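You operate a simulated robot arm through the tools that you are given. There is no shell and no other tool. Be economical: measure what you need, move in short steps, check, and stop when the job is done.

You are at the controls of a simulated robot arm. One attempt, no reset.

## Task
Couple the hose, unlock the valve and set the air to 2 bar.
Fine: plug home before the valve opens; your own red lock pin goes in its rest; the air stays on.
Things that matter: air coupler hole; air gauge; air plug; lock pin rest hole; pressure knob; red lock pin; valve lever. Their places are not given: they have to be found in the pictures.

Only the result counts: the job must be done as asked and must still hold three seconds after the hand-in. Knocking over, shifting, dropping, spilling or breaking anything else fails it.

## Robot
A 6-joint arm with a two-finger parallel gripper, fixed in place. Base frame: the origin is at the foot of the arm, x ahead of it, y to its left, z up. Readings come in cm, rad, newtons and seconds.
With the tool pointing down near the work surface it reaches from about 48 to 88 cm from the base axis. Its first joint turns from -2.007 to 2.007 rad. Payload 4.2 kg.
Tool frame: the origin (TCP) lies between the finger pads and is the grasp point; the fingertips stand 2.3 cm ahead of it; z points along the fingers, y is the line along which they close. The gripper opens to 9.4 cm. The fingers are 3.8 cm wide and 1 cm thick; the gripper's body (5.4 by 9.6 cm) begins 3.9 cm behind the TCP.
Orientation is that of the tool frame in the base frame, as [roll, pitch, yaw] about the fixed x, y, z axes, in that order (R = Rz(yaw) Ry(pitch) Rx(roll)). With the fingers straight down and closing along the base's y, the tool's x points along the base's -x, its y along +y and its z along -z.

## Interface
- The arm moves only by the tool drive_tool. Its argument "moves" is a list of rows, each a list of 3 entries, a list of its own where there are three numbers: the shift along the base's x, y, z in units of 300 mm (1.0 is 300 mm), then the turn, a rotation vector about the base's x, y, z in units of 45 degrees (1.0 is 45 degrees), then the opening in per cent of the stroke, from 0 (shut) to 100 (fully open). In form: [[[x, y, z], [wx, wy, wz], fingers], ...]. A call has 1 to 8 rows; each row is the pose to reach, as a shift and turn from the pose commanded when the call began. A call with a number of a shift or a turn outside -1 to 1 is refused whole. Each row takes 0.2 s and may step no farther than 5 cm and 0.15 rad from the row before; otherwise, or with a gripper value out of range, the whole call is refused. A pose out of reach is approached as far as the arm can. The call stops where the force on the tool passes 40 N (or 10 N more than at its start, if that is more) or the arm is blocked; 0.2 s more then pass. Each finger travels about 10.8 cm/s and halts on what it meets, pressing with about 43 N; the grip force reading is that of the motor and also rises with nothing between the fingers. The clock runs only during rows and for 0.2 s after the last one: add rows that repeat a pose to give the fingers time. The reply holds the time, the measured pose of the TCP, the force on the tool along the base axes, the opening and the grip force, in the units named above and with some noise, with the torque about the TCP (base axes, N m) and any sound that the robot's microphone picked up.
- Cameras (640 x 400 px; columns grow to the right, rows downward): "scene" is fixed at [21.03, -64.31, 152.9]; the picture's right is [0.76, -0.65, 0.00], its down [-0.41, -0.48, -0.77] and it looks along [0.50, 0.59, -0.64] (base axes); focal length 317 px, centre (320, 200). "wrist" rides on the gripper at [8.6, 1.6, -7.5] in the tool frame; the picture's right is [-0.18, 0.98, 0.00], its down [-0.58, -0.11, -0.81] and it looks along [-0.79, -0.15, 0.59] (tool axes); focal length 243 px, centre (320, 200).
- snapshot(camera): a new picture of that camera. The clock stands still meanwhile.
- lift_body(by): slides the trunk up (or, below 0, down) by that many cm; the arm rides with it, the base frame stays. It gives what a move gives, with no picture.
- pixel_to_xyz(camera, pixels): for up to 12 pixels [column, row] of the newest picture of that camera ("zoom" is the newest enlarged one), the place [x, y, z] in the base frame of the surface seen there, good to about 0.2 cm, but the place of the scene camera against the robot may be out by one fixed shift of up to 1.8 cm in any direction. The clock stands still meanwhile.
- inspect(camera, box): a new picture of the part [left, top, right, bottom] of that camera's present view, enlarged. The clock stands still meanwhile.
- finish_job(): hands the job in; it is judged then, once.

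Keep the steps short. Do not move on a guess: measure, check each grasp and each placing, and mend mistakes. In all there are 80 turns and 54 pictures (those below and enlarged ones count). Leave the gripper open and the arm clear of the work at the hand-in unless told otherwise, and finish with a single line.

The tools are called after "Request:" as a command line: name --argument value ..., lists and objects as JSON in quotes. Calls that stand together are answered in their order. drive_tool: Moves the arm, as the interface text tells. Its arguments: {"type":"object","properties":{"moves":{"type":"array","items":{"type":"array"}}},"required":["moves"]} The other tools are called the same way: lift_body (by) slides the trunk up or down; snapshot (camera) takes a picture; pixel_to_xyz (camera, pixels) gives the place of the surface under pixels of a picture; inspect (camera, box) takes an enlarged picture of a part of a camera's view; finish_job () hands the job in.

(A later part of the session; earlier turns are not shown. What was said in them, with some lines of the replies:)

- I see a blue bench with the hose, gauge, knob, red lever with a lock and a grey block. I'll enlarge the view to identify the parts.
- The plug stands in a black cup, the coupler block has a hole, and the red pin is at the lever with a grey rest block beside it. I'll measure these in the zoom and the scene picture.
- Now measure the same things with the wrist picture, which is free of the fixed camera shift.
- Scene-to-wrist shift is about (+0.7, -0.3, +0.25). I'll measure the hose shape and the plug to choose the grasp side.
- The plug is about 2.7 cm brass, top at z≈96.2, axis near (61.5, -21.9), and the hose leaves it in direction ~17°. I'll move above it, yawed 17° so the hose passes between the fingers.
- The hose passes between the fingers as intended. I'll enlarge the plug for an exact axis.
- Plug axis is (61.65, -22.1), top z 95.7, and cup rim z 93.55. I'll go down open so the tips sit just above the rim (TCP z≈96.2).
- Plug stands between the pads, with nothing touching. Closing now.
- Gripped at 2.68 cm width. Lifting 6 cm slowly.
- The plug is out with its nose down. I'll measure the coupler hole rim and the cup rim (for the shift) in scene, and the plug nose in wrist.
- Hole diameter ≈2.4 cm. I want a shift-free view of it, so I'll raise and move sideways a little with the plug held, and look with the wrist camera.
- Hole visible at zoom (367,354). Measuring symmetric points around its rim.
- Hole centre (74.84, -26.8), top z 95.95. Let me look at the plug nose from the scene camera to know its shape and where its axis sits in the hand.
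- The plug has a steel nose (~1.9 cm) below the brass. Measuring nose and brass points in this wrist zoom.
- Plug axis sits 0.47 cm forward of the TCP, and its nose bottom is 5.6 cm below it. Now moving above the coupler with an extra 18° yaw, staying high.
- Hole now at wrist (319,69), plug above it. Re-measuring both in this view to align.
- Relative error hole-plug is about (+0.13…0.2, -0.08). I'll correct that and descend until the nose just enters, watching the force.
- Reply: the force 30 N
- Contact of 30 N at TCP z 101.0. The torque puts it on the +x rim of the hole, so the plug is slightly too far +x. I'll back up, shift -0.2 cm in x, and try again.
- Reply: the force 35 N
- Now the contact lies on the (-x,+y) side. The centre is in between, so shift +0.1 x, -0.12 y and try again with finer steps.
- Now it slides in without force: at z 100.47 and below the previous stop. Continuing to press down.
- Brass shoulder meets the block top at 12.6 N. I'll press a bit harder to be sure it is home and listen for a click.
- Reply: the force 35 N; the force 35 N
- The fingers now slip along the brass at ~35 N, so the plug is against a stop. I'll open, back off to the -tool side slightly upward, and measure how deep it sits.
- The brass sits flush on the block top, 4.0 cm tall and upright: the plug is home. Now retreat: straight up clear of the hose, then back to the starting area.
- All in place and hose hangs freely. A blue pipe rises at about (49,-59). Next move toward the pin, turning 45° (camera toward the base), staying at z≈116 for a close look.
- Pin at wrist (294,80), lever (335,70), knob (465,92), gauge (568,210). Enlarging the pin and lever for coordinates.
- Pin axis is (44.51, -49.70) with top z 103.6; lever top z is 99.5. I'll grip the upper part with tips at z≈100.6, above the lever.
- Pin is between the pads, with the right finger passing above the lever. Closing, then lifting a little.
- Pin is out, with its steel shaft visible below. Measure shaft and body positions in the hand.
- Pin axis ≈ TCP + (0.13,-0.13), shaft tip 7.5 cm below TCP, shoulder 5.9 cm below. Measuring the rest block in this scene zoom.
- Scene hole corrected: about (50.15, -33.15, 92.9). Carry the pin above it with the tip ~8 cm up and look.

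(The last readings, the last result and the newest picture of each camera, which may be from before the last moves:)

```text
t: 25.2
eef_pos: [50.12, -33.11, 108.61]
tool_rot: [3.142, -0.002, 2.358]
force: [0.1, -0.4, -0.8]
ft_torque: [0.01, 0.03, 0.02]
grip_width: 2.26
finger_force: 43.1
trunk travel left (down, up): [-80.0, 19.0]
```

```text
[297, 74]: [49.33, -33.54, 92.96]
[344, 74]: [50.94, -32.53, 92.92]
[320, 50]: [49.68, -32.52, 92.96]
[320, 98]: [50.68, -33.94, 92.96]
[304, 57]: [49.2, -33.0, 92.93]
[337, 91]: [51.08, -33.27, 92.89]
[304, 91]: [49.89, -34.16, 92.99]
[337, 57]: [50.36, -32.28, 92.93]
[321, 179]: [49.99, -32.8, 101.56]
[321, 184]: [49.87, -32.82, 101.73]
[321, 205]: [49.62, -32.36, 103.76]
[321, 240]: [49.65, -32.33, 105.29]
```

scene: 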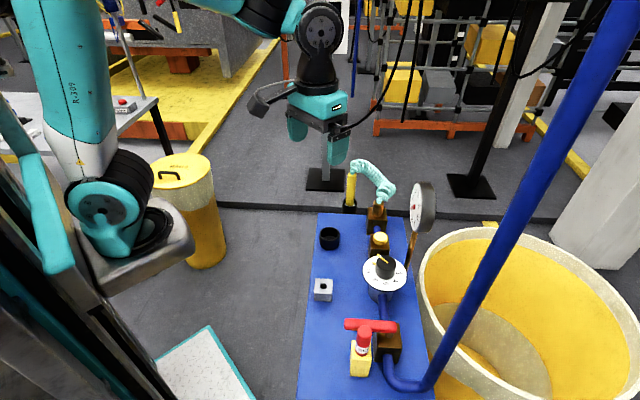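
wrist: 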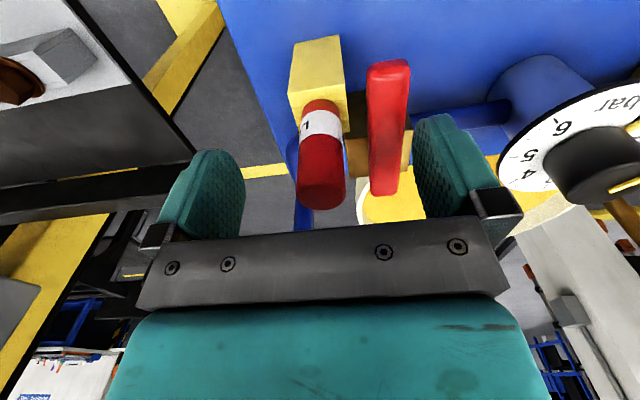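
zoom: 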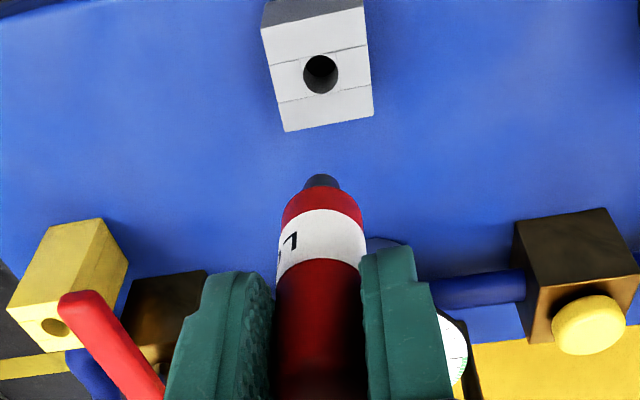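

Pin should move (-0.09, +0.085) to line up. Correcting and descending to just inside the hole.

Request:
drive_tool --moves '[[[-0.003, 0.003, -0.12], [0, 0, 0], 5], [[-0.003, 0.003, -0.24], [0, 0, 0], 5], [[-0.003, 0.003, -0.26], [0, 0, 0], 5], [[-0.003, 0.003, -0.27], [0, 0, 0], 5], [[-0.003, 0.003, -0.28], [0, 0, 0], 5], [[-0.003, 0.003, -0.29], [0, 0, 0], 5]]'

```text
t: 26.6
eef_pos: [50.08, -33.11, 99.93]
tool_rot: [-3.142, 0.0, 2.357]
force: [-0.2, 0.3, -0.6]
ft_torque: [0.01, 0.01, 0.01]
grip_width: 2.26
finger_force: 42.5
trunk travel left (down, up): [-80.0, 19.0]
```

No force with the tip ~0.5 cm inside. Continuing down slowly to the shoulder.

Request:
drive_tool --moves '[[[0, 0, -0.01], [0, 0, 0], 5], [[0, 0, -0.02], [0, 0, 0], 5], [[0, 0, -0.03], [0, 0, 0], 5], [[0, 0, -0.036], [0, 0, 0], 5]]'

Request:
inspect --camera "wrist" --box '[250, 30, 390, 210]'

```text
t: 27.6
eef_pos: [49.96, -32.99, 99.02]
tool_rot: [3.14, 0.002, 2.359]
force: [-2.9, 2.4, 19.4]
ft_torque: [0.26, -0.05, 0.02]
grip_width: 2.26
finger_force: 42.6
trunk travel left (down, up): [-80.0, 19.0]
```

```text
2.22 times, centred on (320, 120) of wrist
```

zoom: 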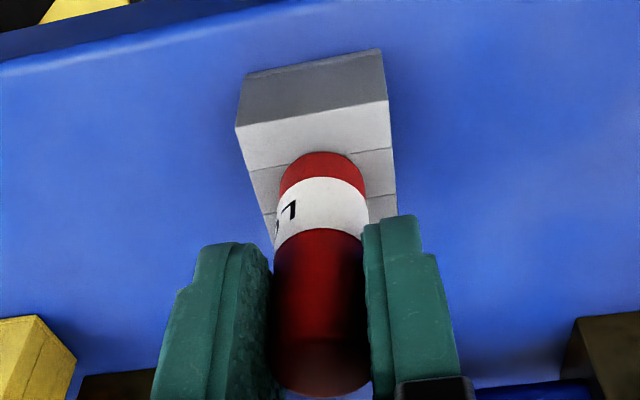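

The shoulder rests on the block (19 N). Relax, open, and rise straight up.

Request:
drive_tool --moves '[[[0, 0, 0.006], [0, 0, 0], 5], [[0, 0, 0.006], [0, 0, 0], 30], [[0, 0, 0.006], [0, 0, 0], 60], [[0, 0, 0.006], [0, 0, 0], 60], [[0, 0, 0.12], [0, 0, 0], 60], [[0, 0, 0.26], [0, 0, 0], 60], [[0, 0, 0.4], [0, 0, 0], 60], [[0, 0, 0.5], [0, 0, 0], 60]]'

Request:
snapshot --camera "wrist"

```text
t: 29.4
eef_pos: [50.08, -33.05, 113.71]
tool_rot: [-3.141, 0.001, 2.359]
force: [-0.7, -0.2, 0.9]
ft_torque: [-0.02, 0.0, -0.02]
grip_width: 5.65
finger_force: 0.1
trunk travel left (down, up): [-80.0, 19.0]
```

```text
17 pictures are left
```

wrist: 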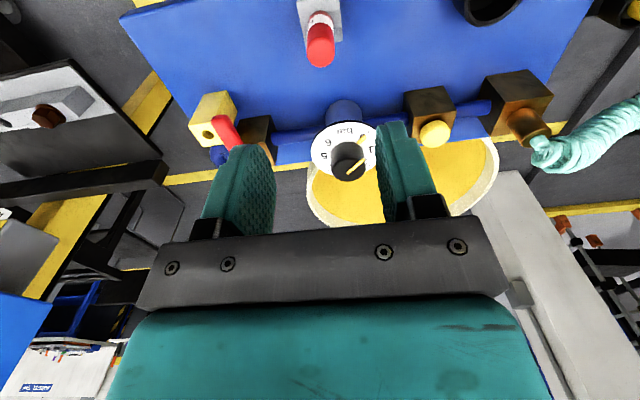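

Pin stands in its rest and the air is still off. The lever's free end must swing over where the pin was (counter-clockwise). Move beside it, at the +x+y side, high, with the fingers shut, and look.

Request:
drive_tool --moves '[[[-0.02, -0.12, 0], [0, 0, 0], 40], [[-0.04, -0.24, 0], [0, 0, 0], 20], [[-0.077, -0.362, -0.06], [0, 0, 0], 0], [[-0.077, -0.362, -0.12], [0, 0, 0], 0], [[-0.077, -0.362, -0.12], [0, 0, 0], 0]]'

Request:
inspect --camera "wrist" --box '[190, 10, 390, 150]'

```text
t: 30.6
eef_pos: [47.51, -44.01, 110.3]
tool_rot: [3.141, 0.001, 2.358]
force: [-1.0, 0.2, 0.5]
ft_torque: [0.02, 0.02, 0.03]
grip_width: 0.02
finger_force: 41.7
trunk travel left (down, up): [-80.0, 19.0]
```

```text
2.86 times, centred on (290, 80) of wrist
```

zoom: 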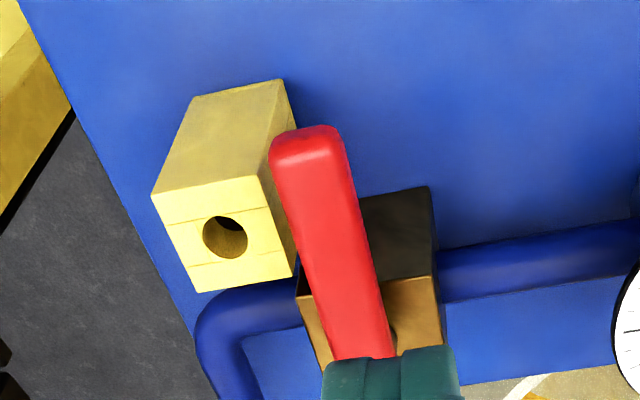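

Request:
pixel_to_xyz --camera "zoom" --pixels '[[288, 205], [347, 195], [300, 250], [358, 240], [318, 320], [378, 310], [308, 160], [394, 337], [302, 303], [432, 281], [405, 310], [230, 200]]'

```text
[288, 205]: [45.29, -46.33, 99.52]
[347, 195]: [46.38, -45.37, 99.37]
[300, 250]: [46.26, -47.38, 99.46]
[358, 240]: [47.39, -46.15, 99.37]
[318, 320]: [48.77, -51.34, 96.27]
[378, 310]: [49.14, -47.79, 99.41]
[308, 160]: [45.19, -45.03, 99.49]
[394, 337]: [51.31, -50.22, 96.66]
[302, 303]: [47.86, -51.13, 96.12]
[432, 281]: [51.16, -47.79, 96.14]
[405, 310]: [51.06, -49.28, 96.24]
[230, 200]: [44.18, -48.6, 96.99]
```

Pivot is ≈(50.9,-50.8), lever half-width 0.8, top 99.5; the yellow block top is 97. I'm 2.4 cm off the lever centreline, so I'll lower here until the tips are at z≈97.6.

Request:
drive_tool --moves '[[[0, 0, -0.12], [0, 0, 0], 0], [[0, 0, -0.24], [0, 0, 0], 0], [[0, 0, -0.32], [0, 0, 0], 0], [[0, 0, -0.345], [0, 0, 0], 0], [[0, 0, -0.345], [0, 0, 0], 0]]'

Request:
snapshot --camera "wrist"

```text
t: 31.8
eef_pos: [47.76, -44.06, 99.87]
tool_rot: [-3.141, 0.0, 2.359]
force: [0.3, -0.4, 0.2]
ft_torque: [0.06, 0.0, 0.01]
grip_width: 0.0
finger_force: 42.5
trunk travel left (down, up): [-80.0, 19.0]
```

```text
15 pictures are left
```

wrist: 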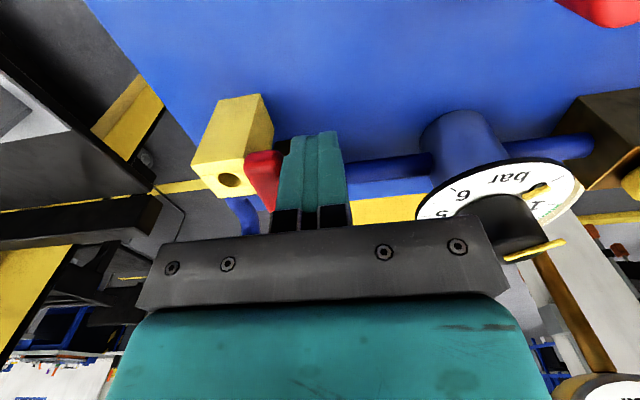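

Clear beside the lever. Push the first half of the swing (lever 135°→180°), the hand turning half as much.

Request:
drive_tool --moves '[[[-0.031, -0.025, 0], [0, 0, 0.08], 0], [[-0.062, -0.049, 0], [0, 0, 0.167], 0], [[-0.078, -0.071, 0], [0, 0, 0.25], 0], [[-0.093, -0.094, 0], [0, 0, 0.333], 0], [[-0.104, -0.118, 0], [0, 0, 0.416], 0], [[-0.113, -0.143, 0], [0, 0, 0.5], 0]]'

Request:
snapshot --camera "wrist"

```text
t: 33.2
eef_pos: [44.26, -48.29, 100.02]
tool_rot: [-3.139, 0.0, 2.752]
force: [0.7, 0.8, -1.2]
ft_torque: [0.03, 0.0, 0.03]
grip_width: 0.0
finger_force: 42.1
trunk travel left (down, up): [-80.0, 19.0]
```

```text
14 pictures are left
```

wrist: 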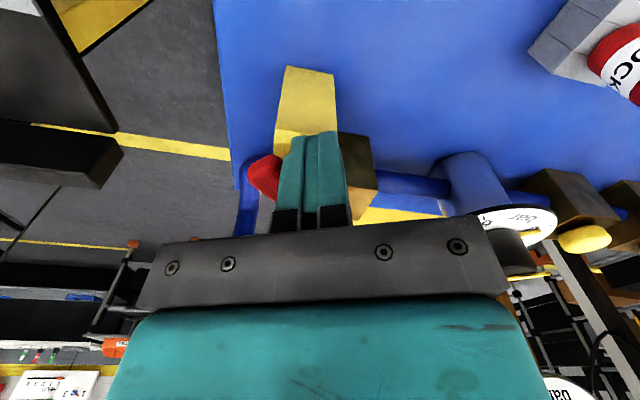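

The lever follows. Second half of the swing (180°→225°).

Request:
drive_tool --moves '[[[-0.005, -0.026, 0], [0, 0, 0.08], 0], [[-0.009, -0.053, 0], [0, 0, 0.167], 0], [[-0.008, -0.08, 0], [0, 0, 0.25], 0], [[-0.005, -0.106, 0], [0, 0, 0.333], 0], [[0.003, -0.131, 0], [0, 0, 0.416], 0], [[0.011, -0.156, 0], [0, 0, 0.5], 0]]'

Request:
snapshot --camera "scene"

```text
t: 34.6
eef_pos: [44.72, -52.98, 99.91]
tool_rot: [-3.14, -0.001, -3.138]
force: [0.1, 1.5, -0.8]
ft_torque: [0.02, 0.02, 0.01]
grip_width: 0.01
finger_force: 42.2
trunk travel left (down, up): [-80.0, 19.0]
```

```text
13 pictures are left
```

scene: 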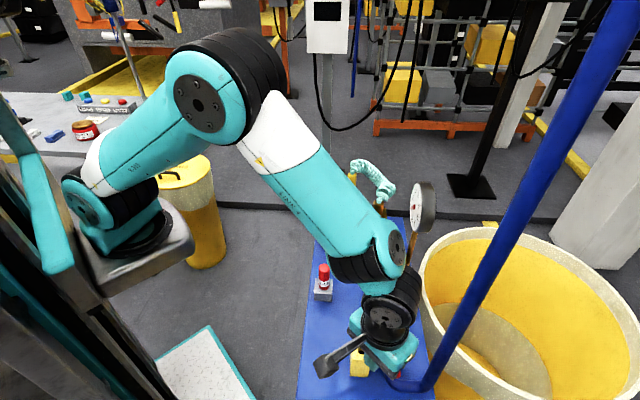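

Retreat: back off from the lever, then up, and look at lever and gauge.

Request:
drive_tool --moves '[[[-0.03, 0.03, 0], [0, 0, 0], 0], [[-0.03, 0.03, 0.12], [0, 0, 0], 0], [[-0.03, 0.03, 0.26], [0, 0, 0], 0], [[-0.03, 0.05, 0.4], [0, 0, 0], 0], [[-0.03, 0.13, 0.48], [0, 0, 0], 20], [[-0.03, 0.25, 0.5], [0, 0, 0], 40], [[-0.03, 0.37, 0.5], [0, 0, 0], 60]]'

Request:
snapshot --camera "scene"

Request:
snapshot --camera "wrist"

```text
t: 36.2
eef_pos: [43.79, -41.79, 114.78]
tool_rot: [3.142, 0.0, -3.14]
force: [0.5, -1.5, 1.3]
ft_torque: [0.03, 0.0, -0.03]
grip_width: 5.64
finger_force: 0.0
trunk travel left (down, up): [-80.0, 19.0]
```

```text
12 pictures are left
```

scene: 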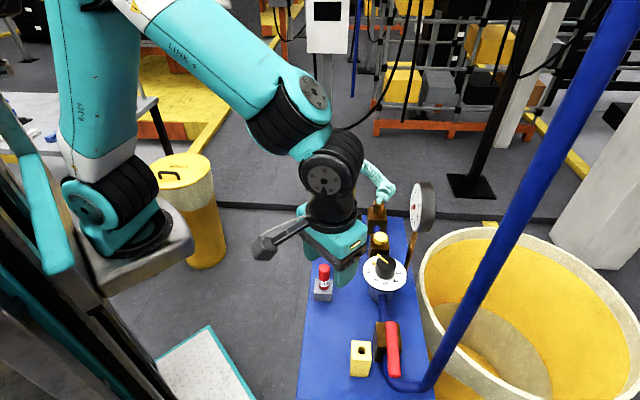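

```text
11 pictures are left
```

wrist: 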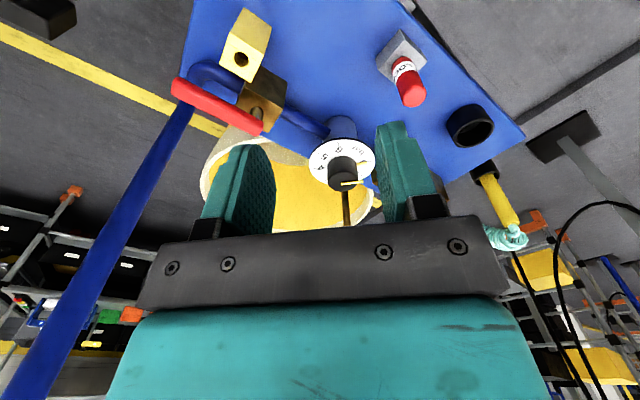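

The lever lies along the pipe now. Measure its angle and the knob positions in this wrist picture.

Request:
pixel_to_xyz --camera "wrist" --pixels '[[182, 88], [215, 105], [253, 128], [340, 170], [343, 184], [363, 183], [362, 163], [330, 172], [355, 172]]'

Request:
inspect --camera "wrist" --box '[295, 120, 385, 200]'

```text
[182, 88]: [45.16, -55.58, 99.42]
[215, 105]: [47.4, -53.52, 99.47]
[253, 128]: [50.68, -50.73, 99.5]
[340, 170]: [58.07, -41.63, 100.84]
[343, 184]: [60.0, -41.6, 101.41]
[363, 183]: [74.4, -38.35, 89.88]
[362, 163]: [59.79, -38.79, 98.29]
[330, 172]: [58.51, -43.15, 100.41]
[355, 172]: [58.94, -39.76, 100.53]
```

```text
5.00 times, centred on (340, 160) of wrist
```

zoom: 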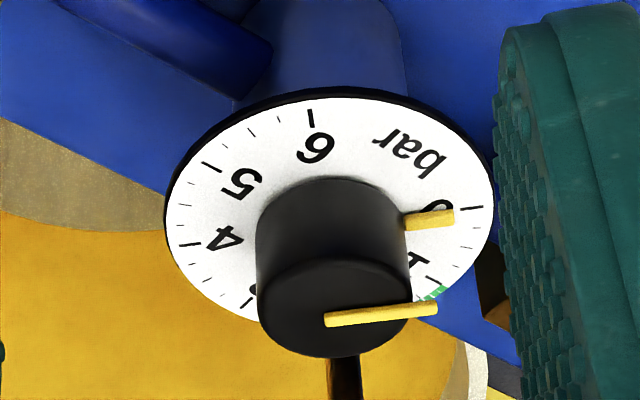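

Lever turned ~86°. Now measure the knob: centre, pointer, dial ticks; plus the gauge post for clearance.

Request:
pixel_to_xyz --camera "zoom" --pixels '[[334, 300], [275, 300], [395, 290], [330, 350], [335, 322], [430, 310], [410, 222], [450, 216], [470, 208], [313, 118], [195, 244], [438, 280]]'

Request:
pixel_to_xyz --camera "scene" --pixels '[[408, 262], [411, 245], [414, 233], [385, 266], [378, 262], [392, 262], [415, 206], [424, 185]]'

```text
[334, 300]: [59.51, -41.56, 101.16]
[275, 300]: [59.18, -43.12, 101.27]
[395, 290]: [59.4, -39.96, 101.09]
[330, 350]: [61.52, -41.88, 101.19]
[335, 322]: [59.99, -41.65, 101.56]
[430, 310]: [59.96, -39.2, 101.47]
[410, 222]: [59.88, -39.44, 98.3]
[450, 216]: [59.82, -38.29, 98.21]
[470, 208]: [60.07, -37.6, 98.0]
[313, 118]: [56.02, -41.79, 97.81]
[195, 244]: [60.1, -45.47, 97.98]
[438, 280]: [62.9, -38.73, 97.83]
```

```text
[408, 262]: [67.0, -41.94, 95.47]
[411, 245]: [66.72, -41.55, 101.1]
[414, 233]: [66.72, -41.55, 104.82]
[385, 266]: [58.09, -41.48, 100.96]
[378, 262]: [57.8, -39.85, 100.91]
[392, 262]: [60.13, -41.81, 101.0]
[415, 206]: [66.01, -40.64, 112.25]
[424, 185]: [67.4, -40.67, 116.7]
```

Knob axis is (59.95,-41.6), top z≈101.3, diameter 3.3. Pointer aims at +y (0 bar); the scale runs clockwise at 45°/bar, so 2 bar means pointer along +x. I'll grasp at yaw +60° (clear of pointer and ~1.5 cm from the gauge) and turn -90°. First approach above.

Request:
drive_tool --moves '[[[0.09, 0, 0], [0, 0, 0.16], 55], [[0.18, 0, 0], [0, 0, 0.32], 55], [[0.27, 0.002, 0], [0, 0, 0.48], 55], [[0.36, 0.004, 0], [0, 0, 0.64], 55], [[0.45, 0.006, 0], [0, 0, 0.8], 55], [[0.539, 0.006, 0], [0, 0, 0.96], 55], [[0.539, 0.006, 0], [0, 0, 0.96], 55]]'

Request:
drive_tool --moves '[[[0, 0, -0.08], [0, 0, 0.18], 55], [[0, 0, -0.16], [0, 0, 0.373], 55], [[0, 0, -0.24], [0, 0, 0.373], 55], [[0, 0, -0.24], [0, 0, 0.373], 55]]'

Request:
snapshot --camera "wrist"

```text
t: 37.8
eef_pos: [59.87, -41.9, 114.96]
tool_rot: [-3.141, 0.0, -2.385]
force: [-0.8, -0.1, 0.1]
ft_torque: [-0.01, 0.06, 0.02]
grip_width: 5.17
finger_force: 0.1
trunk travel left (down, up): [-80.0, 19.0]
```

```text
refused: row 2 steps farther than a row can; nothing moved
```

```text
9 pictures are left
```

wrist: 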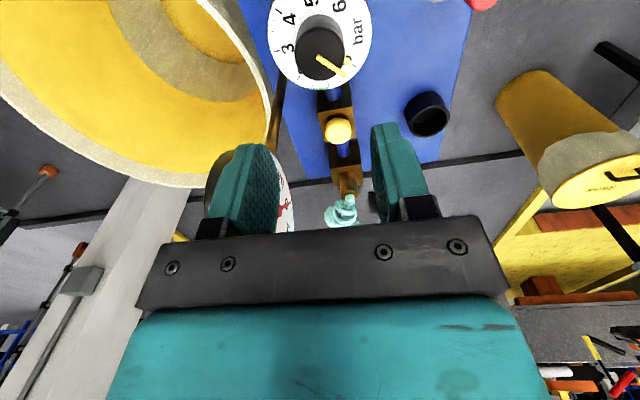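

One row turned too far and was refused; nothing moved. I'll re-measure the knob in this picture.

Request:
pixel_to_xyz --camera "wrist" --pixels '[[299, 54], [341, 54], [320, 32], [318, 76], [318, 57], [345, 75], [342, 68]]'

Request:
drive_tool --moves '[[[0, 0.005, -0.05], [0, 0, 0.125], 55], [[0, 0.01, -0.1], [0, 0, 0.25], 55], [[0, 0.01, -0.16], [0, 0, 0.373], 55], [[0, 0.01, -0.24], [0, 0, 0.373], 55], [[0, 0.01, -0.24], [0, 0, 0.373], 55]]'

Request:
inspect --camera "wrist" --box '[220, 20, 420, 200]'

```text
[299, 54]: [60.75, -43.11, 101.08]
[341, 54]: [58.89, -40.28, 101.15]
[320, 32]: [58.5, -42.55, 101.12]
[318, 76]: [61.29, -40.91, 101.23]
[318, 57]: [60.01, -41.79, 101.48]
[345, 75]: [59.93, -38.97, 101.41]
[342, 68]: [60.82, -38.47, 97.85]
```

```text
t: 39.0
eef_pos: [60.02, -41.19, 107.58]
tool_rot: [-3.141, 0.001, -2.094]
force: [-0.5, -0.3, 0.3]
ft_torque: [0.02, 0.01, 0.0]
grip_width: 5.16
finger_force: 0.1
trunk travel left (down, up): [-80.0, 19.0]
```

```text
2.22 times, centred on (320, 110) of wrist
```

zoom: 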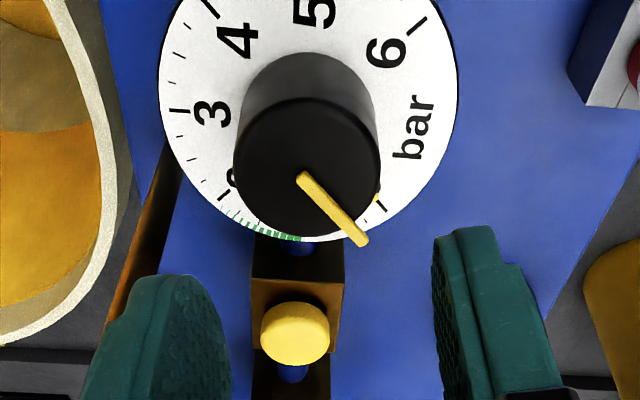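

Knob centre is (59.9,-41.72). Shift (-0.12,-0.53) and lower to TCP z≈101.4 (tips 99.1, dial 98).

Request:
drive_tool --moves '[[[-0.004, -0.018, -0.06], [0, 0, 0], 55], [[-0.004, -0.018, -0.13], [0, 0, 0], 55], [[-0.004, -0.018, -0.19], [0, 0, 0], 55], [[-0.004, -0.018, -0.206], [0, 0, 0], 55], [[-0.004, -0.018, -0.206], [0, 0, 0], 55]]'

Request:
drive_tool --moves '[[[0, 0, 0], [0, 0, 0], 40], [[0, 0, 0], [0, 0, 0], 20], [[0, 0, 0], [0, 0, 0], 10], [[0, 0, 0], [0, 0, 0], 10]]'

Request:
inspect --camera "wrist" --box '[220, 60, 420, 240]'

```text
t: 40.2
eef_pos: [59.86, -41.96, 101.48]
tool_rot: [3.141, 0.001, -2.091]
force: [-0.3, -0.2, -0.2]
ft_torque: [0.0, -0.01, -0.05]
grip_width: 5.18
finger_force: 0.1
trunk travel left (down, up): [-80.0, 19.0]
```

```text
t: 41.2
eef_pos: [59.93, -42.06, 101.34]
tool_rot: [-3.139, 0.0, -2.093]
force: [4.2, -1.5, -10.7]
ft_torque: [-2.12, -4.07, -0.3]
grip_width: 4.18
finger_force: 45.0
trunk travel left (down, up): [-80.0, 19.0]
```

```text
2.22 times, centred on (320, 150) of wrist
```

zoom: 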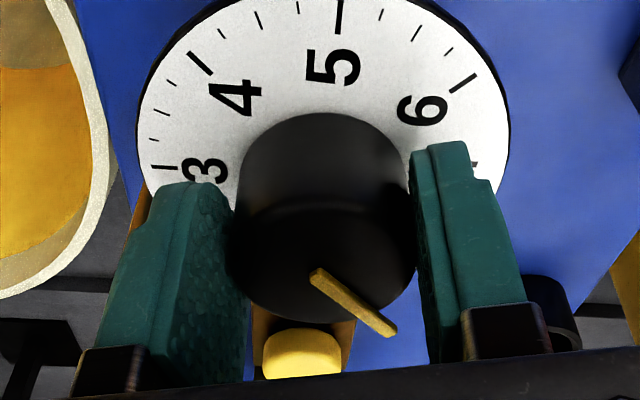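

Grip closed at 4.18 cm, but a torque of 4.6 N·m shows up. I'll re-read without moving to see if it settles.

Request:
drive_tool --moves '[[[0, 0, 0], [0, 0, 0], 10]]'

```text
t: 41.6
eef_pos: [59.76, -42.08, 101.41]
tool_rot: [-3.137, 0.001, -2.093]
force: [5.8, -1.5, -9.9]
ft_torque: [-1.95, -4.08, -0.35]
grip_width: 4.16
finger_force: 44.8
trunk travel left (down, up): [-80.0, 19.0]
```

It persists. I'll relax the fingers slightly to see which torque belongs to the squeeze.

Request:
drive_tool --moves '[[[0, 0, 0], [0, 0, 0], 50], [[0, 0, 0], [0, 0, 0], 50]]'

Request:
drive_tool --moves '[[[0, 0, 0], [0, 0, 0], 42], [[0, 0, 0], [0, 0, 0], 42]]'

```text
t: 42.2
eef_pos: [59.88, -41.9, 101.49]
tool_rot: [3.138, -0.001, -2.096]
force: [0.8, -1.3, 0.4]
ft_torque: [0.01, 0.04, 0.0]
grip_width: 4.72
finger_force: 0.1
trunk travel left (down, up): [-80.0, 19.0]
```

```text
t: 42.8
eef_pos: [59.88, -41.94, 101.49]
tool_rot: [-3.138, 0.0, -2.091]
force: [5.9, -4.9, -0.6]
ft_torque: [-0.03, 0.01, -0.03]
grip_width: 4.31
finger_force: 3.3
trunk travel left (down, up): [-80.0, 19.0]
```

Light grip gives no torque, only a sideways push; the hand is slightly off centre. Shift 0.12 cm that way and close moderately.

Request:
drive_tool --moves '[[[0, 0, 0], [0, 0, 0], 50], [[0.0035, -0.002, 0], [0, 0, 0], 50], [[0.0035, -0.002, 0], [0, 0, 0], 40], [[0.0035, -0.002, 0], [0, 0, 0], 36], [[0.0035, -0.002, 0], [0, 0, 0], 36]]'

```text
t: 44.0
eef_pos: [59.92, -41.94, 101.4]
tool_rot: [-3.141, 0.0, -2.093]
force: [-3.9, 3.1, -5.4]
ft_torque: [-1.26, -1.91, -0.02]
grip_width: 4.28
finger_force: 9.8
trunk travel left (down, up): [-80.0, 19.0]
```

Grip is moderate (9.8 N), which should suffice to turn. Try the first clockwise 20° and check.

Request:
drive_tool --moves '[[[0, 0, 0], [0, 0, -0.15], 36], [[0, 0, 0], [0, 0, -0.3], 36], [[0, 0, 0], [0, 0, -0.45], 36]]'

Request:
snapshot --camera "wrist"

```text
t: 44.8
eef_pos: [60.12, -41.44, 101.37]
tool_rot: [3.138, 0.009, -2.394]
force: [1.3, 30.4, 0.7]
ft_torque: [-4.14, -2.24, 2.22]
grip_width: 4.53
finger_force: 12.7
trunk travel left (down, up): [-80.0, 19.0]
stopped in row 3: the force on the tool passed its limit at 45 N (the readings are from after the stop); the commanded pose is now the measured one
```

```text
6 pictures are left
```

wrist: 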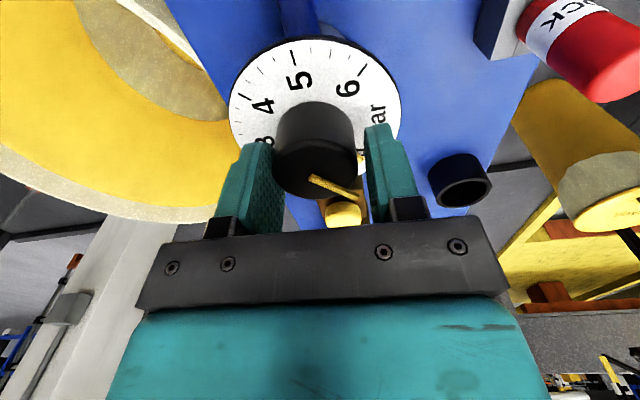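

The hand turned 17° but the pointer stayed: the light grip slipped, and a finger came to the pointer. Open, turn back to yaw 60°, recentre, and then grip with full force.

Request:
drive_tool --moves '[[[0, 0, 0], [0, 0, 0], 60], [[0, 0, 0], [0, 0, 0], 60], [[-0.003, -0.008, 0.003], [0, 0, 0.15], 60], [[-0.006, -0.0177, 0.003], [0, 0, 0.3], 60], [[-0.006, -0.0177, 0.003], [0, 0, 0.42], 60], [[-0.006, -0.0177, 0.003], [0, 0, 0.42], 60]]'

Request:
drive_tool --moves '[[[0, 0, 0], [0, 0, 0], 46], [[0, 0, 0], [0, 0, 0], 42], [[0, 0, 0], [0, 0, 0], 42]]'

```text
t: 46.2
eef_pos: [59.62, -42.46, 101.5]
tool_rot: [3.136, 0.004, -2.075]
force: [-20.5, 0.5, 2.0]
ft_torque: [0.04, -2.04, -0.46]
grip_width: 5.63
finger_force: 0.1
trunk travel left (down, up): [-80.0, 19.0]
```

```text
t: 47.0
eef_pos: [59.7, -42.44, 101.68]
tool_rot: [3.138, 0.005, -2.076]
force: [-19.3, -1.3, 1.0]
ft_torque: [-0.66, -2.7, -0.52]
grip_width: 4.38
finger_force: 4.8
trunk travel left (down, up): [-80.0, 19.0]
```

Even with the fingers open there's a -20 N push with torque that points to a contact ~10 cm above the TCP: the gripper body touches the gauge. I'll open, move -x away from it, then straight up at once.

Request:
drive_tool --moves '[[[0, 0, 0], [0, 0, 0], 60], [[-0.01, 0, 0], [0, 0, 0], 60], [[-0.02, 0, 0], [0, 0, -0.1], 60], [[-0.02, 0, 0.06], [0, 0, -0.2], 60], [[-0.03, 0, 0.16], [0, 0, -0.2], 60], [[-0.03, 0, 0.26], [0, 0, -0.2], 60], [[-0.03, 0, 0.26], [0, 0, -0.2], 60]]'

Request:
inspect --camera "scene" --box '[340, 160, 460, 320]'

```text
t: 48.6
eef_pos: [58.83, -42.31, 109.41]
tool_rot: [3.137, 0.005, -2.233]
force: [-0.4, -0.6, -0.3]
ft_torque: [-0.01, 0.01, 0.03]
grip_width: 5.61
finger_force: 0.0
trunk travel left (down, up): [-80.0, 19.0]
```

```text
2.50 times, centred on (400, 240) of scene
```

zoom: 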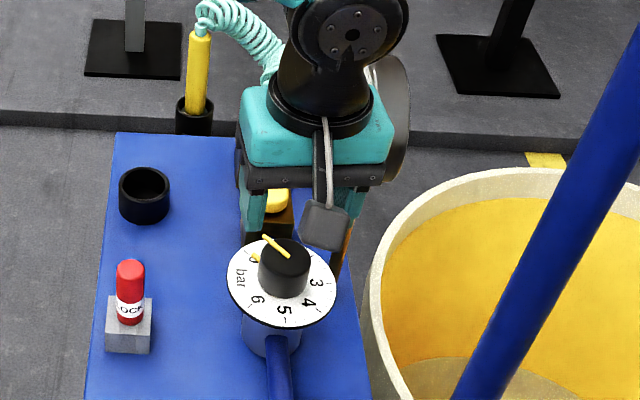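

Free now; the gauge and knob are unchanged. I'll tilt the hand 12° about its closing line so the body leans away from the gauge, still above the knob.

Request:
drive_tool --moves '[[[0.01, 0.004, 0], [0.105, -0.082, 0], 60], [[0.02, 0.008, 0], [0.21, -0.164, 0], 60], [[0.02, 0.008, -0.06], [0.21, -0.164, 0], 60], [[0.02, 0.008, -0.06], [0.21, -0.164, 0], 60]]'

Request:
drive_tool --moves '[[[0, 0, 0], [0, 0, 0], 60]]'

Request:
drive_tool --moves '[[[0, 0, 0], [0, 0, 0], 60]]'

Request:
snapshot --camera "wrist"

```text
t: 49.6
eef_pos: [59.34, -42.04, 107.54]
tool_rot: [3.139, 0.215, -2.233]
force: [-0.8, 1.2, -0.3]
ft_torque: [0.02, -0.02, 0.04]
grip_width: 5.63
finger_force: 0.1
trunk travel left (down, up): [-80.0, 19.0]
```

```text
t: 50.0
eef_pos: [59.33, -42.12, 107.52]
tool_rot: [3.139, 0.215, -2.231]
force: [0.9, 0.0, 0.6]
ft_torque: [0.0, 0.01, 0.02]
grip_width: 5.62
finger_force: 0.0
trunk travel left (down, up): [-80.0, 19.0]
```

```text
t: 50.4
eef_pos: [59.42, -41.98, 107.58]
tool_rot: [3.139, 0.212, -2.234]
force: [-0.3, -0.2, 0.4]
ft_torque: [0.0, -0.02, 0.0]
grip_width: 5.65
finger_force: 0.0
trunk travel left (down, up): [-80.0, 19.0]
```

```text
4 pictures are left
```

wrist: 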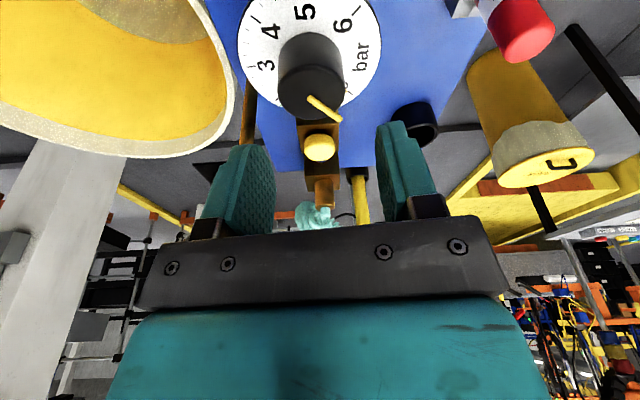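

Lean is right, no contact. Measure the knob once more in this picture.

Request:
pixel_to_xyz --camera "wrist" --pixels '[[281, 92], [341, 90], [312, 70], [309, 117], [310, 99], [340, 118], [330, 85], [290, 112]]'

```text
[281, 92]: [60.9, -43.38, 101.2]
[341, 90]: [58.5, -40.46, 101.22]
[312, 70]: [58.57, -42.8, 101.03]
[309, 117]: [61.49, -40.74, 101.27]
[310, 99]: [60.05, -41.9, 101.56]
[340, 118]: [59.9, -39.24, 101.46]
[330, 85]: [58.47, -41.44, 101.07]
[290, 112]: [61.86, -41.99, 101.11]
```

Knob centre ≈(59.88,-41.83). Lower onto it (TCP to (59.73,-42.0,101.75)), check force, then close lightly.

Request:
drive_tool --moves '[[[0.012, 0.002, -0.05], [0, 0, 0], 60], [[0.012, 0.002, -0.11], [0, 0, 0], 60], [[0.012, 0.002, -0.17], [0, 0, 0], 60], [[0.012, 0.002, -0.193], [0, 0, 0], 60], [[0.012, 0.002, -0.193], [0, 0, 0], 60]]'

Request:
drive_tool --moves '[[[0, 0, 0], [0, 0, 0], 46], [[0, 0, 0], [0, 0, 0], 41], [[0, 0, 0], [0, 0, 0], 41]]'

```text
t: 51.6
eef_pos: [59.75, -41.88, 101.67]
tool_rot: [3.137, 0.213, -2.232]
force: [-0.5, -0.6, -0.3]
ft_torque: [0.01, 0.02, 0.02]
grip_width: 5.64
finger_force: 0.2
trunk travel left (down, up): [-80.0, 19.0]
```

```text
t: 52.4
eef_pos: [59.77, -42.0, 101.77]
tool_rot: [3.137, 0.213, -2.233]
force: [1.2, -0.8, -3.4]
ft_torque: [-0.65, -0.91, -0.02]
grip_width: 4.35
finger_force: 5.8
trunk travel left (down, up): [-80.0, 19.0]
```

Fingers meet the knob on both sides. Close with full force, then turn clockwise 45° about the knob axis in small steps.

Request:
drive_tool --moves '[[[0, 0, 0], [0, 0, 0], 20], [[0, 0, 0], [0, 0, 0], 0], [[0, 0, 0], [0, 0, 0], 0]]'

Request:
drive_tool --moves '[[[-0.0007, 0.0008, 0], [0, 0, -0.167], 0], [[-0.0015, 0.0016, 0], [0, 0, -0.333], 0], [[-0.002, 0.0025, 0], [0, 0, -0.5], 0]]'

```text
t: 53.2
eef_pos: [59.66, -42.04, 101.71]
tool_rot: [-3.14, 0.213, -2.228]
force: [-3.9, 2.8, -15.8]
ft_torque: [-4.81, -6.05, 0.16]
grip_width: 4.17
finger_force: 45.2
trunk travel left (down, up): [-80.0, 19.0]
```

```text
t: 54.0
eef_pos: [60.09, -41.75, 101.63]
tool_rot: [3.139, 0.226, -2.551]
force: [21.3, 13.0, -9.8]
ft_torque: [0.22, -1.45, -0.01]
grip_width: 4.09
finger_force: 45.1
trunk travel left (down, up): [-80.0, 19.0]
stopped in row 3: the force on the tool passed its limit at 41 N (the readings are from after the stop); the commanded pose is now the measured one
```

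It turned 18.5° and stopped on force. Look whether the pointer went along.

Request:
inspect --camera "wrist" --box '[200, 0, 440, 240]'

```text
1.67 times, centred on (320, 120) of wrist
```

zoom: 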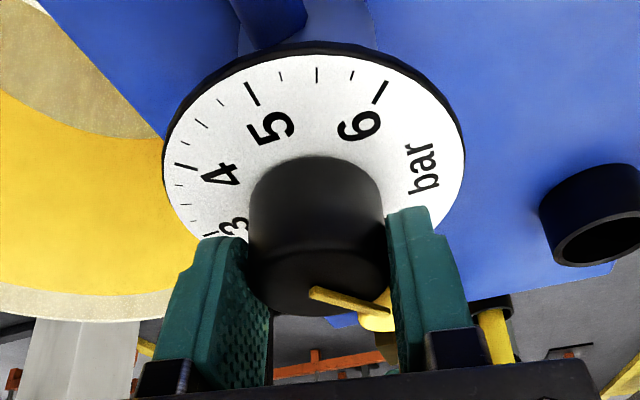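

Request:
pixel_to_xyz --camera "zoom" --pixels '[[314, 292], [330, 298], [350, 304], [365, 309], [380, 313], [388, 316], [260, 200], [375, 200], [318, 230], [312, 310]]'

```text
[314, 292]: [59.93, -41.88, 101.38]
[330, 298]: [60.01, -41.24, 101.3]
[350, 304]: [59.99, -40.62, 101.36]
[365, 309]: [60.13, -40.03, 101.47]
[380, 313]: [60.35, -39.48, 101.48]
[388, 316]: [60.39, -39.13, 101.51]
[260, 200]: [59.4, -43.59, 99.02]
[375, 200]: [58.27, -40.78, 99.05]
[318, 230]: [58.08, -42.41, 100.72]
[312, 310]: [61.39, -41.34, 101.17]
```

Pointer is now at 80.5° (was ~91°): the knob does turn with full grip, only a sideways load stopped it. I'll relieve the load (shift +x +y a little) and continue turning in small portions.

Request:
drive_tool --moves '[[[0.005, 0.003, 0], [0, 0, 0], 0], [[0.006, 0.004, 0], [0, 0, -0.1], 0], [[0.006, 0.004, 0], [0, 0, -0.2], 0]]'

Request:
drive_tool --moves '[[[0, 0, 0], [0, 0, -0.1], 0], [[0, 0, 0], [0, 0, -0.2], 0]]'

```text
t: 54.8
eef_pos: [60.01, -41.67, 101.77]
tool_rot: [3.136, 0.22, -2.715]
force: [10.2, 9.3, -10.7]
ft_torque: [0.28, -1.4, 0.0]
grip_width: 4.1
finger_force: 44.7
trunk travel left (down, up): [-80.0, 19.0]
```

```text
t: 55.4
eef_pos: [60.0, -41.76, 101.75]
tool_rot: [3.139, 0.219, -2.87]
force: [8.7, 10.5, -9.4]
ft_torque: [0.02, -0.32, -0.03]
grip_width: 4.07
finger_force: 44.9
trunk travel left (down, up): [-80.0, 19.0]
```

Now it turns smoothly with little load. Continue turning clockwise.

Request:
drive_tool --moves '[[[0.002, 0.002, 0], [0, 0, -0.12], 0], [[0.002, 0.003, 0], [0, 0, -0.24], 0], [[0.002, 0.004, 0], [0, 0, -0.36], 0], [[0.002, 0.004, 0], [0, 0, -0.45], 0]]'

Request:
drive_tool --moves '[[[0, 0.001, 0], [0, 0, -0.12], 0], [[0, 0.002, 0], [0, 0, -0.24], 0], [[0, 0.003, 0], [0, 0, -0.36], 0], [[0, 0.003, 0], [0, 0, -0.45], 0]]'

```text
t: 56.4
eef_pos: [60.04, -41.7, 101.68]
tool_rot: [3.138, 0.219, 3.057]
force: [1.0, 4.3, -3.2]
ft_torque: [0.01, 1.29, 0.02]
grip_width: 4.1
finger_force: 45.6
trunk travel left (down, up): [-80.0, 19.0]
```

```text
t: 57.4
eef_pos: [60.02, -41.6, 101.87]
tool_rot: [3.139, 0.219, 2.702]
force: [1.7, -4.4, -7.7]
ft_torque: [-0.44, 0.8, 0.03]
grip_width: 4.1
finger_force: 45.0
trunk travel left (down, up): [-80.0, 19.0]
```

By dead reckoning ~1.5 bar. Check the gauge from the scene.

Request:
inspect --camera "scene" --box '[380, 170, 450, 250]'

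```text
5.00 times, centred on (415, 210) of scene
```

zoom: 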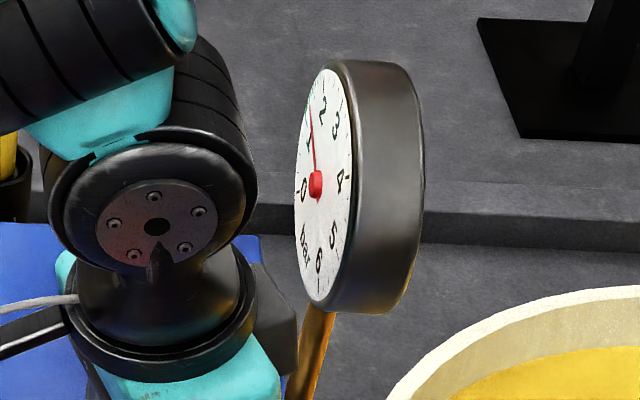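

Gauge works: the needle reads ≈1.54 bar, matching my reckoning (about 21° left). Turn the remaining 21°.

Request:
drive_tool --moves '[[[0, 0.001, 0], [0, 0, -0.12], 0], [[0, 0.002, 0], [0, 0, -0.24], 0], [[0, 0.003, 0], [0, 0, -0.36], 0], [[0, 0.003, 0], [0, 0, -0.47], 0], [[0, 0.003, 0], [0, 0, -0.47], 0]]'

```text
t: 58.5
eef_pos: [60.02, -41.55, 101.74]
tool_rot: [3.14, 0.219, 2.331]
force: [2.3, -16.5, -15.8]
ft_torque: [-0.8, -0.14, -0.01]
grip_width: 4.08
finger_force: 44.9
trunk travel left (down, up): [-80.0, 19.0]
```

Relieve the side load, open gently, rise straight up and look at the dial and pointer.

Request:
drive_tool --moves '[[[0, -0.004, 0.003], [0, 0, 0], 0], [[0, -0.004, 0.003], [0, 0, 0], 35], [[0, -0.004, 0.003], [0, 0, 0], 60], [[0, -0.004, 0.003], [0, 0, 0], 60], [[0, -0.004, 0.1], [0, 0, 0], 60], [[-0.01, -0.004, 0.22], [0, 0, 0], 60], [[-0.03, 0, 0.34], [0, 0, 0], 60]]'

Request:
snapshot --camera "wrist"

```text
t: 60.1
eef_pos: [59.06, -41.3, 111.93]
tool_rot: [3.138, 0.218, 2.338]
force: [0.7, -0.6, -0.6]
ft_torque: [0.02, -0.02, 0.0]
grip_width: 5.63
finger_force: 0.1
trunk travel left (down, up): [-80.0, 19.0]
```

```text
1 pictures are left
```

wrist: 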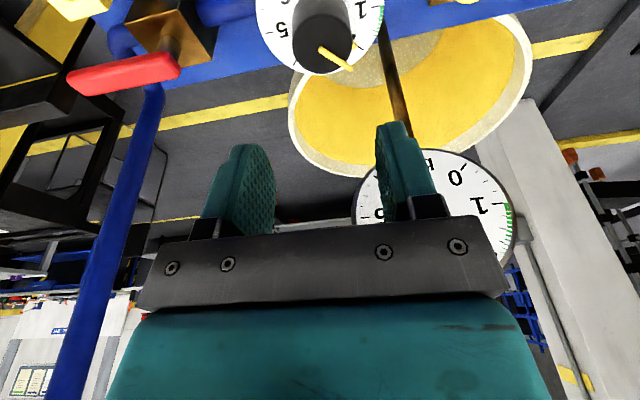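

Measure the pointer's direction (root (320,47), tip (351,70)) in this picture.

Request:
pixel_to_xyz --camera "wrist" --pixels '[[320, 47], [325, 51], [330, 55], [335, 58], [340, 62], [345, 66], [350, 69], [302, 42], [347, 42], [90, 82], [170, 66]]'

```text
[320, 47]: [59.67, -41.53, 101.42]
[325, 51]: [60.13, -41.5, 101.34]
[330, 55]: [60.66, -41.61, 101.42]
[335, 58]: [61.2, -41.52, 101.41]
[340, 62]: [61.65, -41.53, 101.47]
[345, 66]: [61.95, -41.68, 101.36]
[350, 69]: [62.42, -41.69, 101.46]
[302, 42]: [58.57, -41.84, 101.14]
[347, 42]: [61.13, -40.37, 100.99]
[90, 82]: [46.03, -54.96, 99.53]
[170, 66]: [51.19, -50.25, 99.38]
```

Pointer is along +x (about -2°, i.e. ≈2.0 bar). Retreat clear upward and back, open fully, then use the last picture on the gauge.

Request:
drive_tool --moves '[[[-0.03, 0, 0.12], [0, 0, 0], 70], [[-0.06, 0.02, 0.25], [0, 0, 0], 100], [[-0.1, 0.1, 0.36], [0, 0, 0], 100], [[-0.16, 0.22, 0.42], [0, 0, 0], 100], [[-0.2, 0.34, 0.46], [0, 0, 0], 100], [[-0.22, 0.46, 0.48], [0, 0, 0], 100], [[-0.22, 0.46, 0.48], [0, 0, 0], 100]]'

Request:
inspect --camera "scene" --box '[350, 170, 450, 300]'

```text
t: 61.8
eef_pos: [52.48, -27.56, 126.56]
tool_rot: [3.139, 0.22, 2.336]
force: [0.0, -0.5, -0.1]
ft_torque: [0.0, -0.02, 0.01]
grip_width: 9.42
finger_force: 0.1
trunk travel left (down, up): [-80.0, 19.0]
```

```text
3.08 times, centred on (400, 235) of scene
```

zoom: 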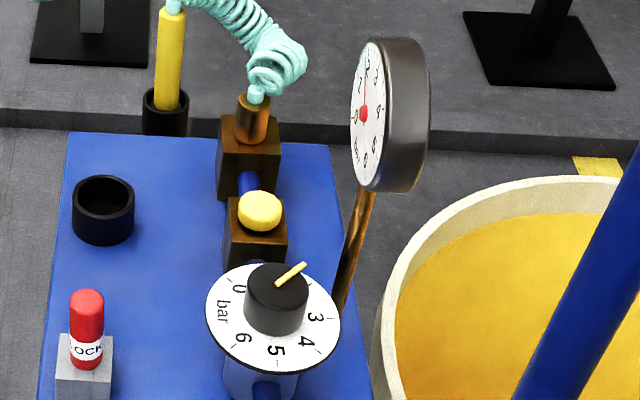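

Needle points to the 2; plug, pin and lever are all in place. A last numeric check of the needle and pointer in this picture.

Request:
pixel_to_xyz --camera "zoom" --pixels '[[364, 113], [365, 98], [365, 88], [366, 78], [366, 70], [277, 284], [291, 273], [304, 264]]'

```text
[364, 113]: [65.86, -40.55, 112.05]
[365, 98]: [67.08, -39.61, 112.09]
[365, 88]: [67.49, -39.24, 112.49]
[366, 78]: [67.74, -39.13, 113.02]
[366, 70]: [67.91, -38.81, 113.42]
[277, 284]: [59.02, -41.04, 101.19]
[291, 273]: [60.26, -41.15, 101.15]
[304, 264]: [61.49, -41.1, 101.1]
```

The needle stands upright at the 2 within ~1°, and the knob pointer is at -1.4° (≈2.0 bar). Gripper is open and clear. Handing in.

Request:
finish_job

```text
The job is handed in.
```

The hose is coupled, the red lock pin is in its rest, the valve is open and the gauge reads about 2 bar with the air on. I handed in with the gripper open and clear. While reaching for the knob, the gripper pressed on the gauge at about 20 N; in the later pictures the gauge looks unmoved and reads normally.
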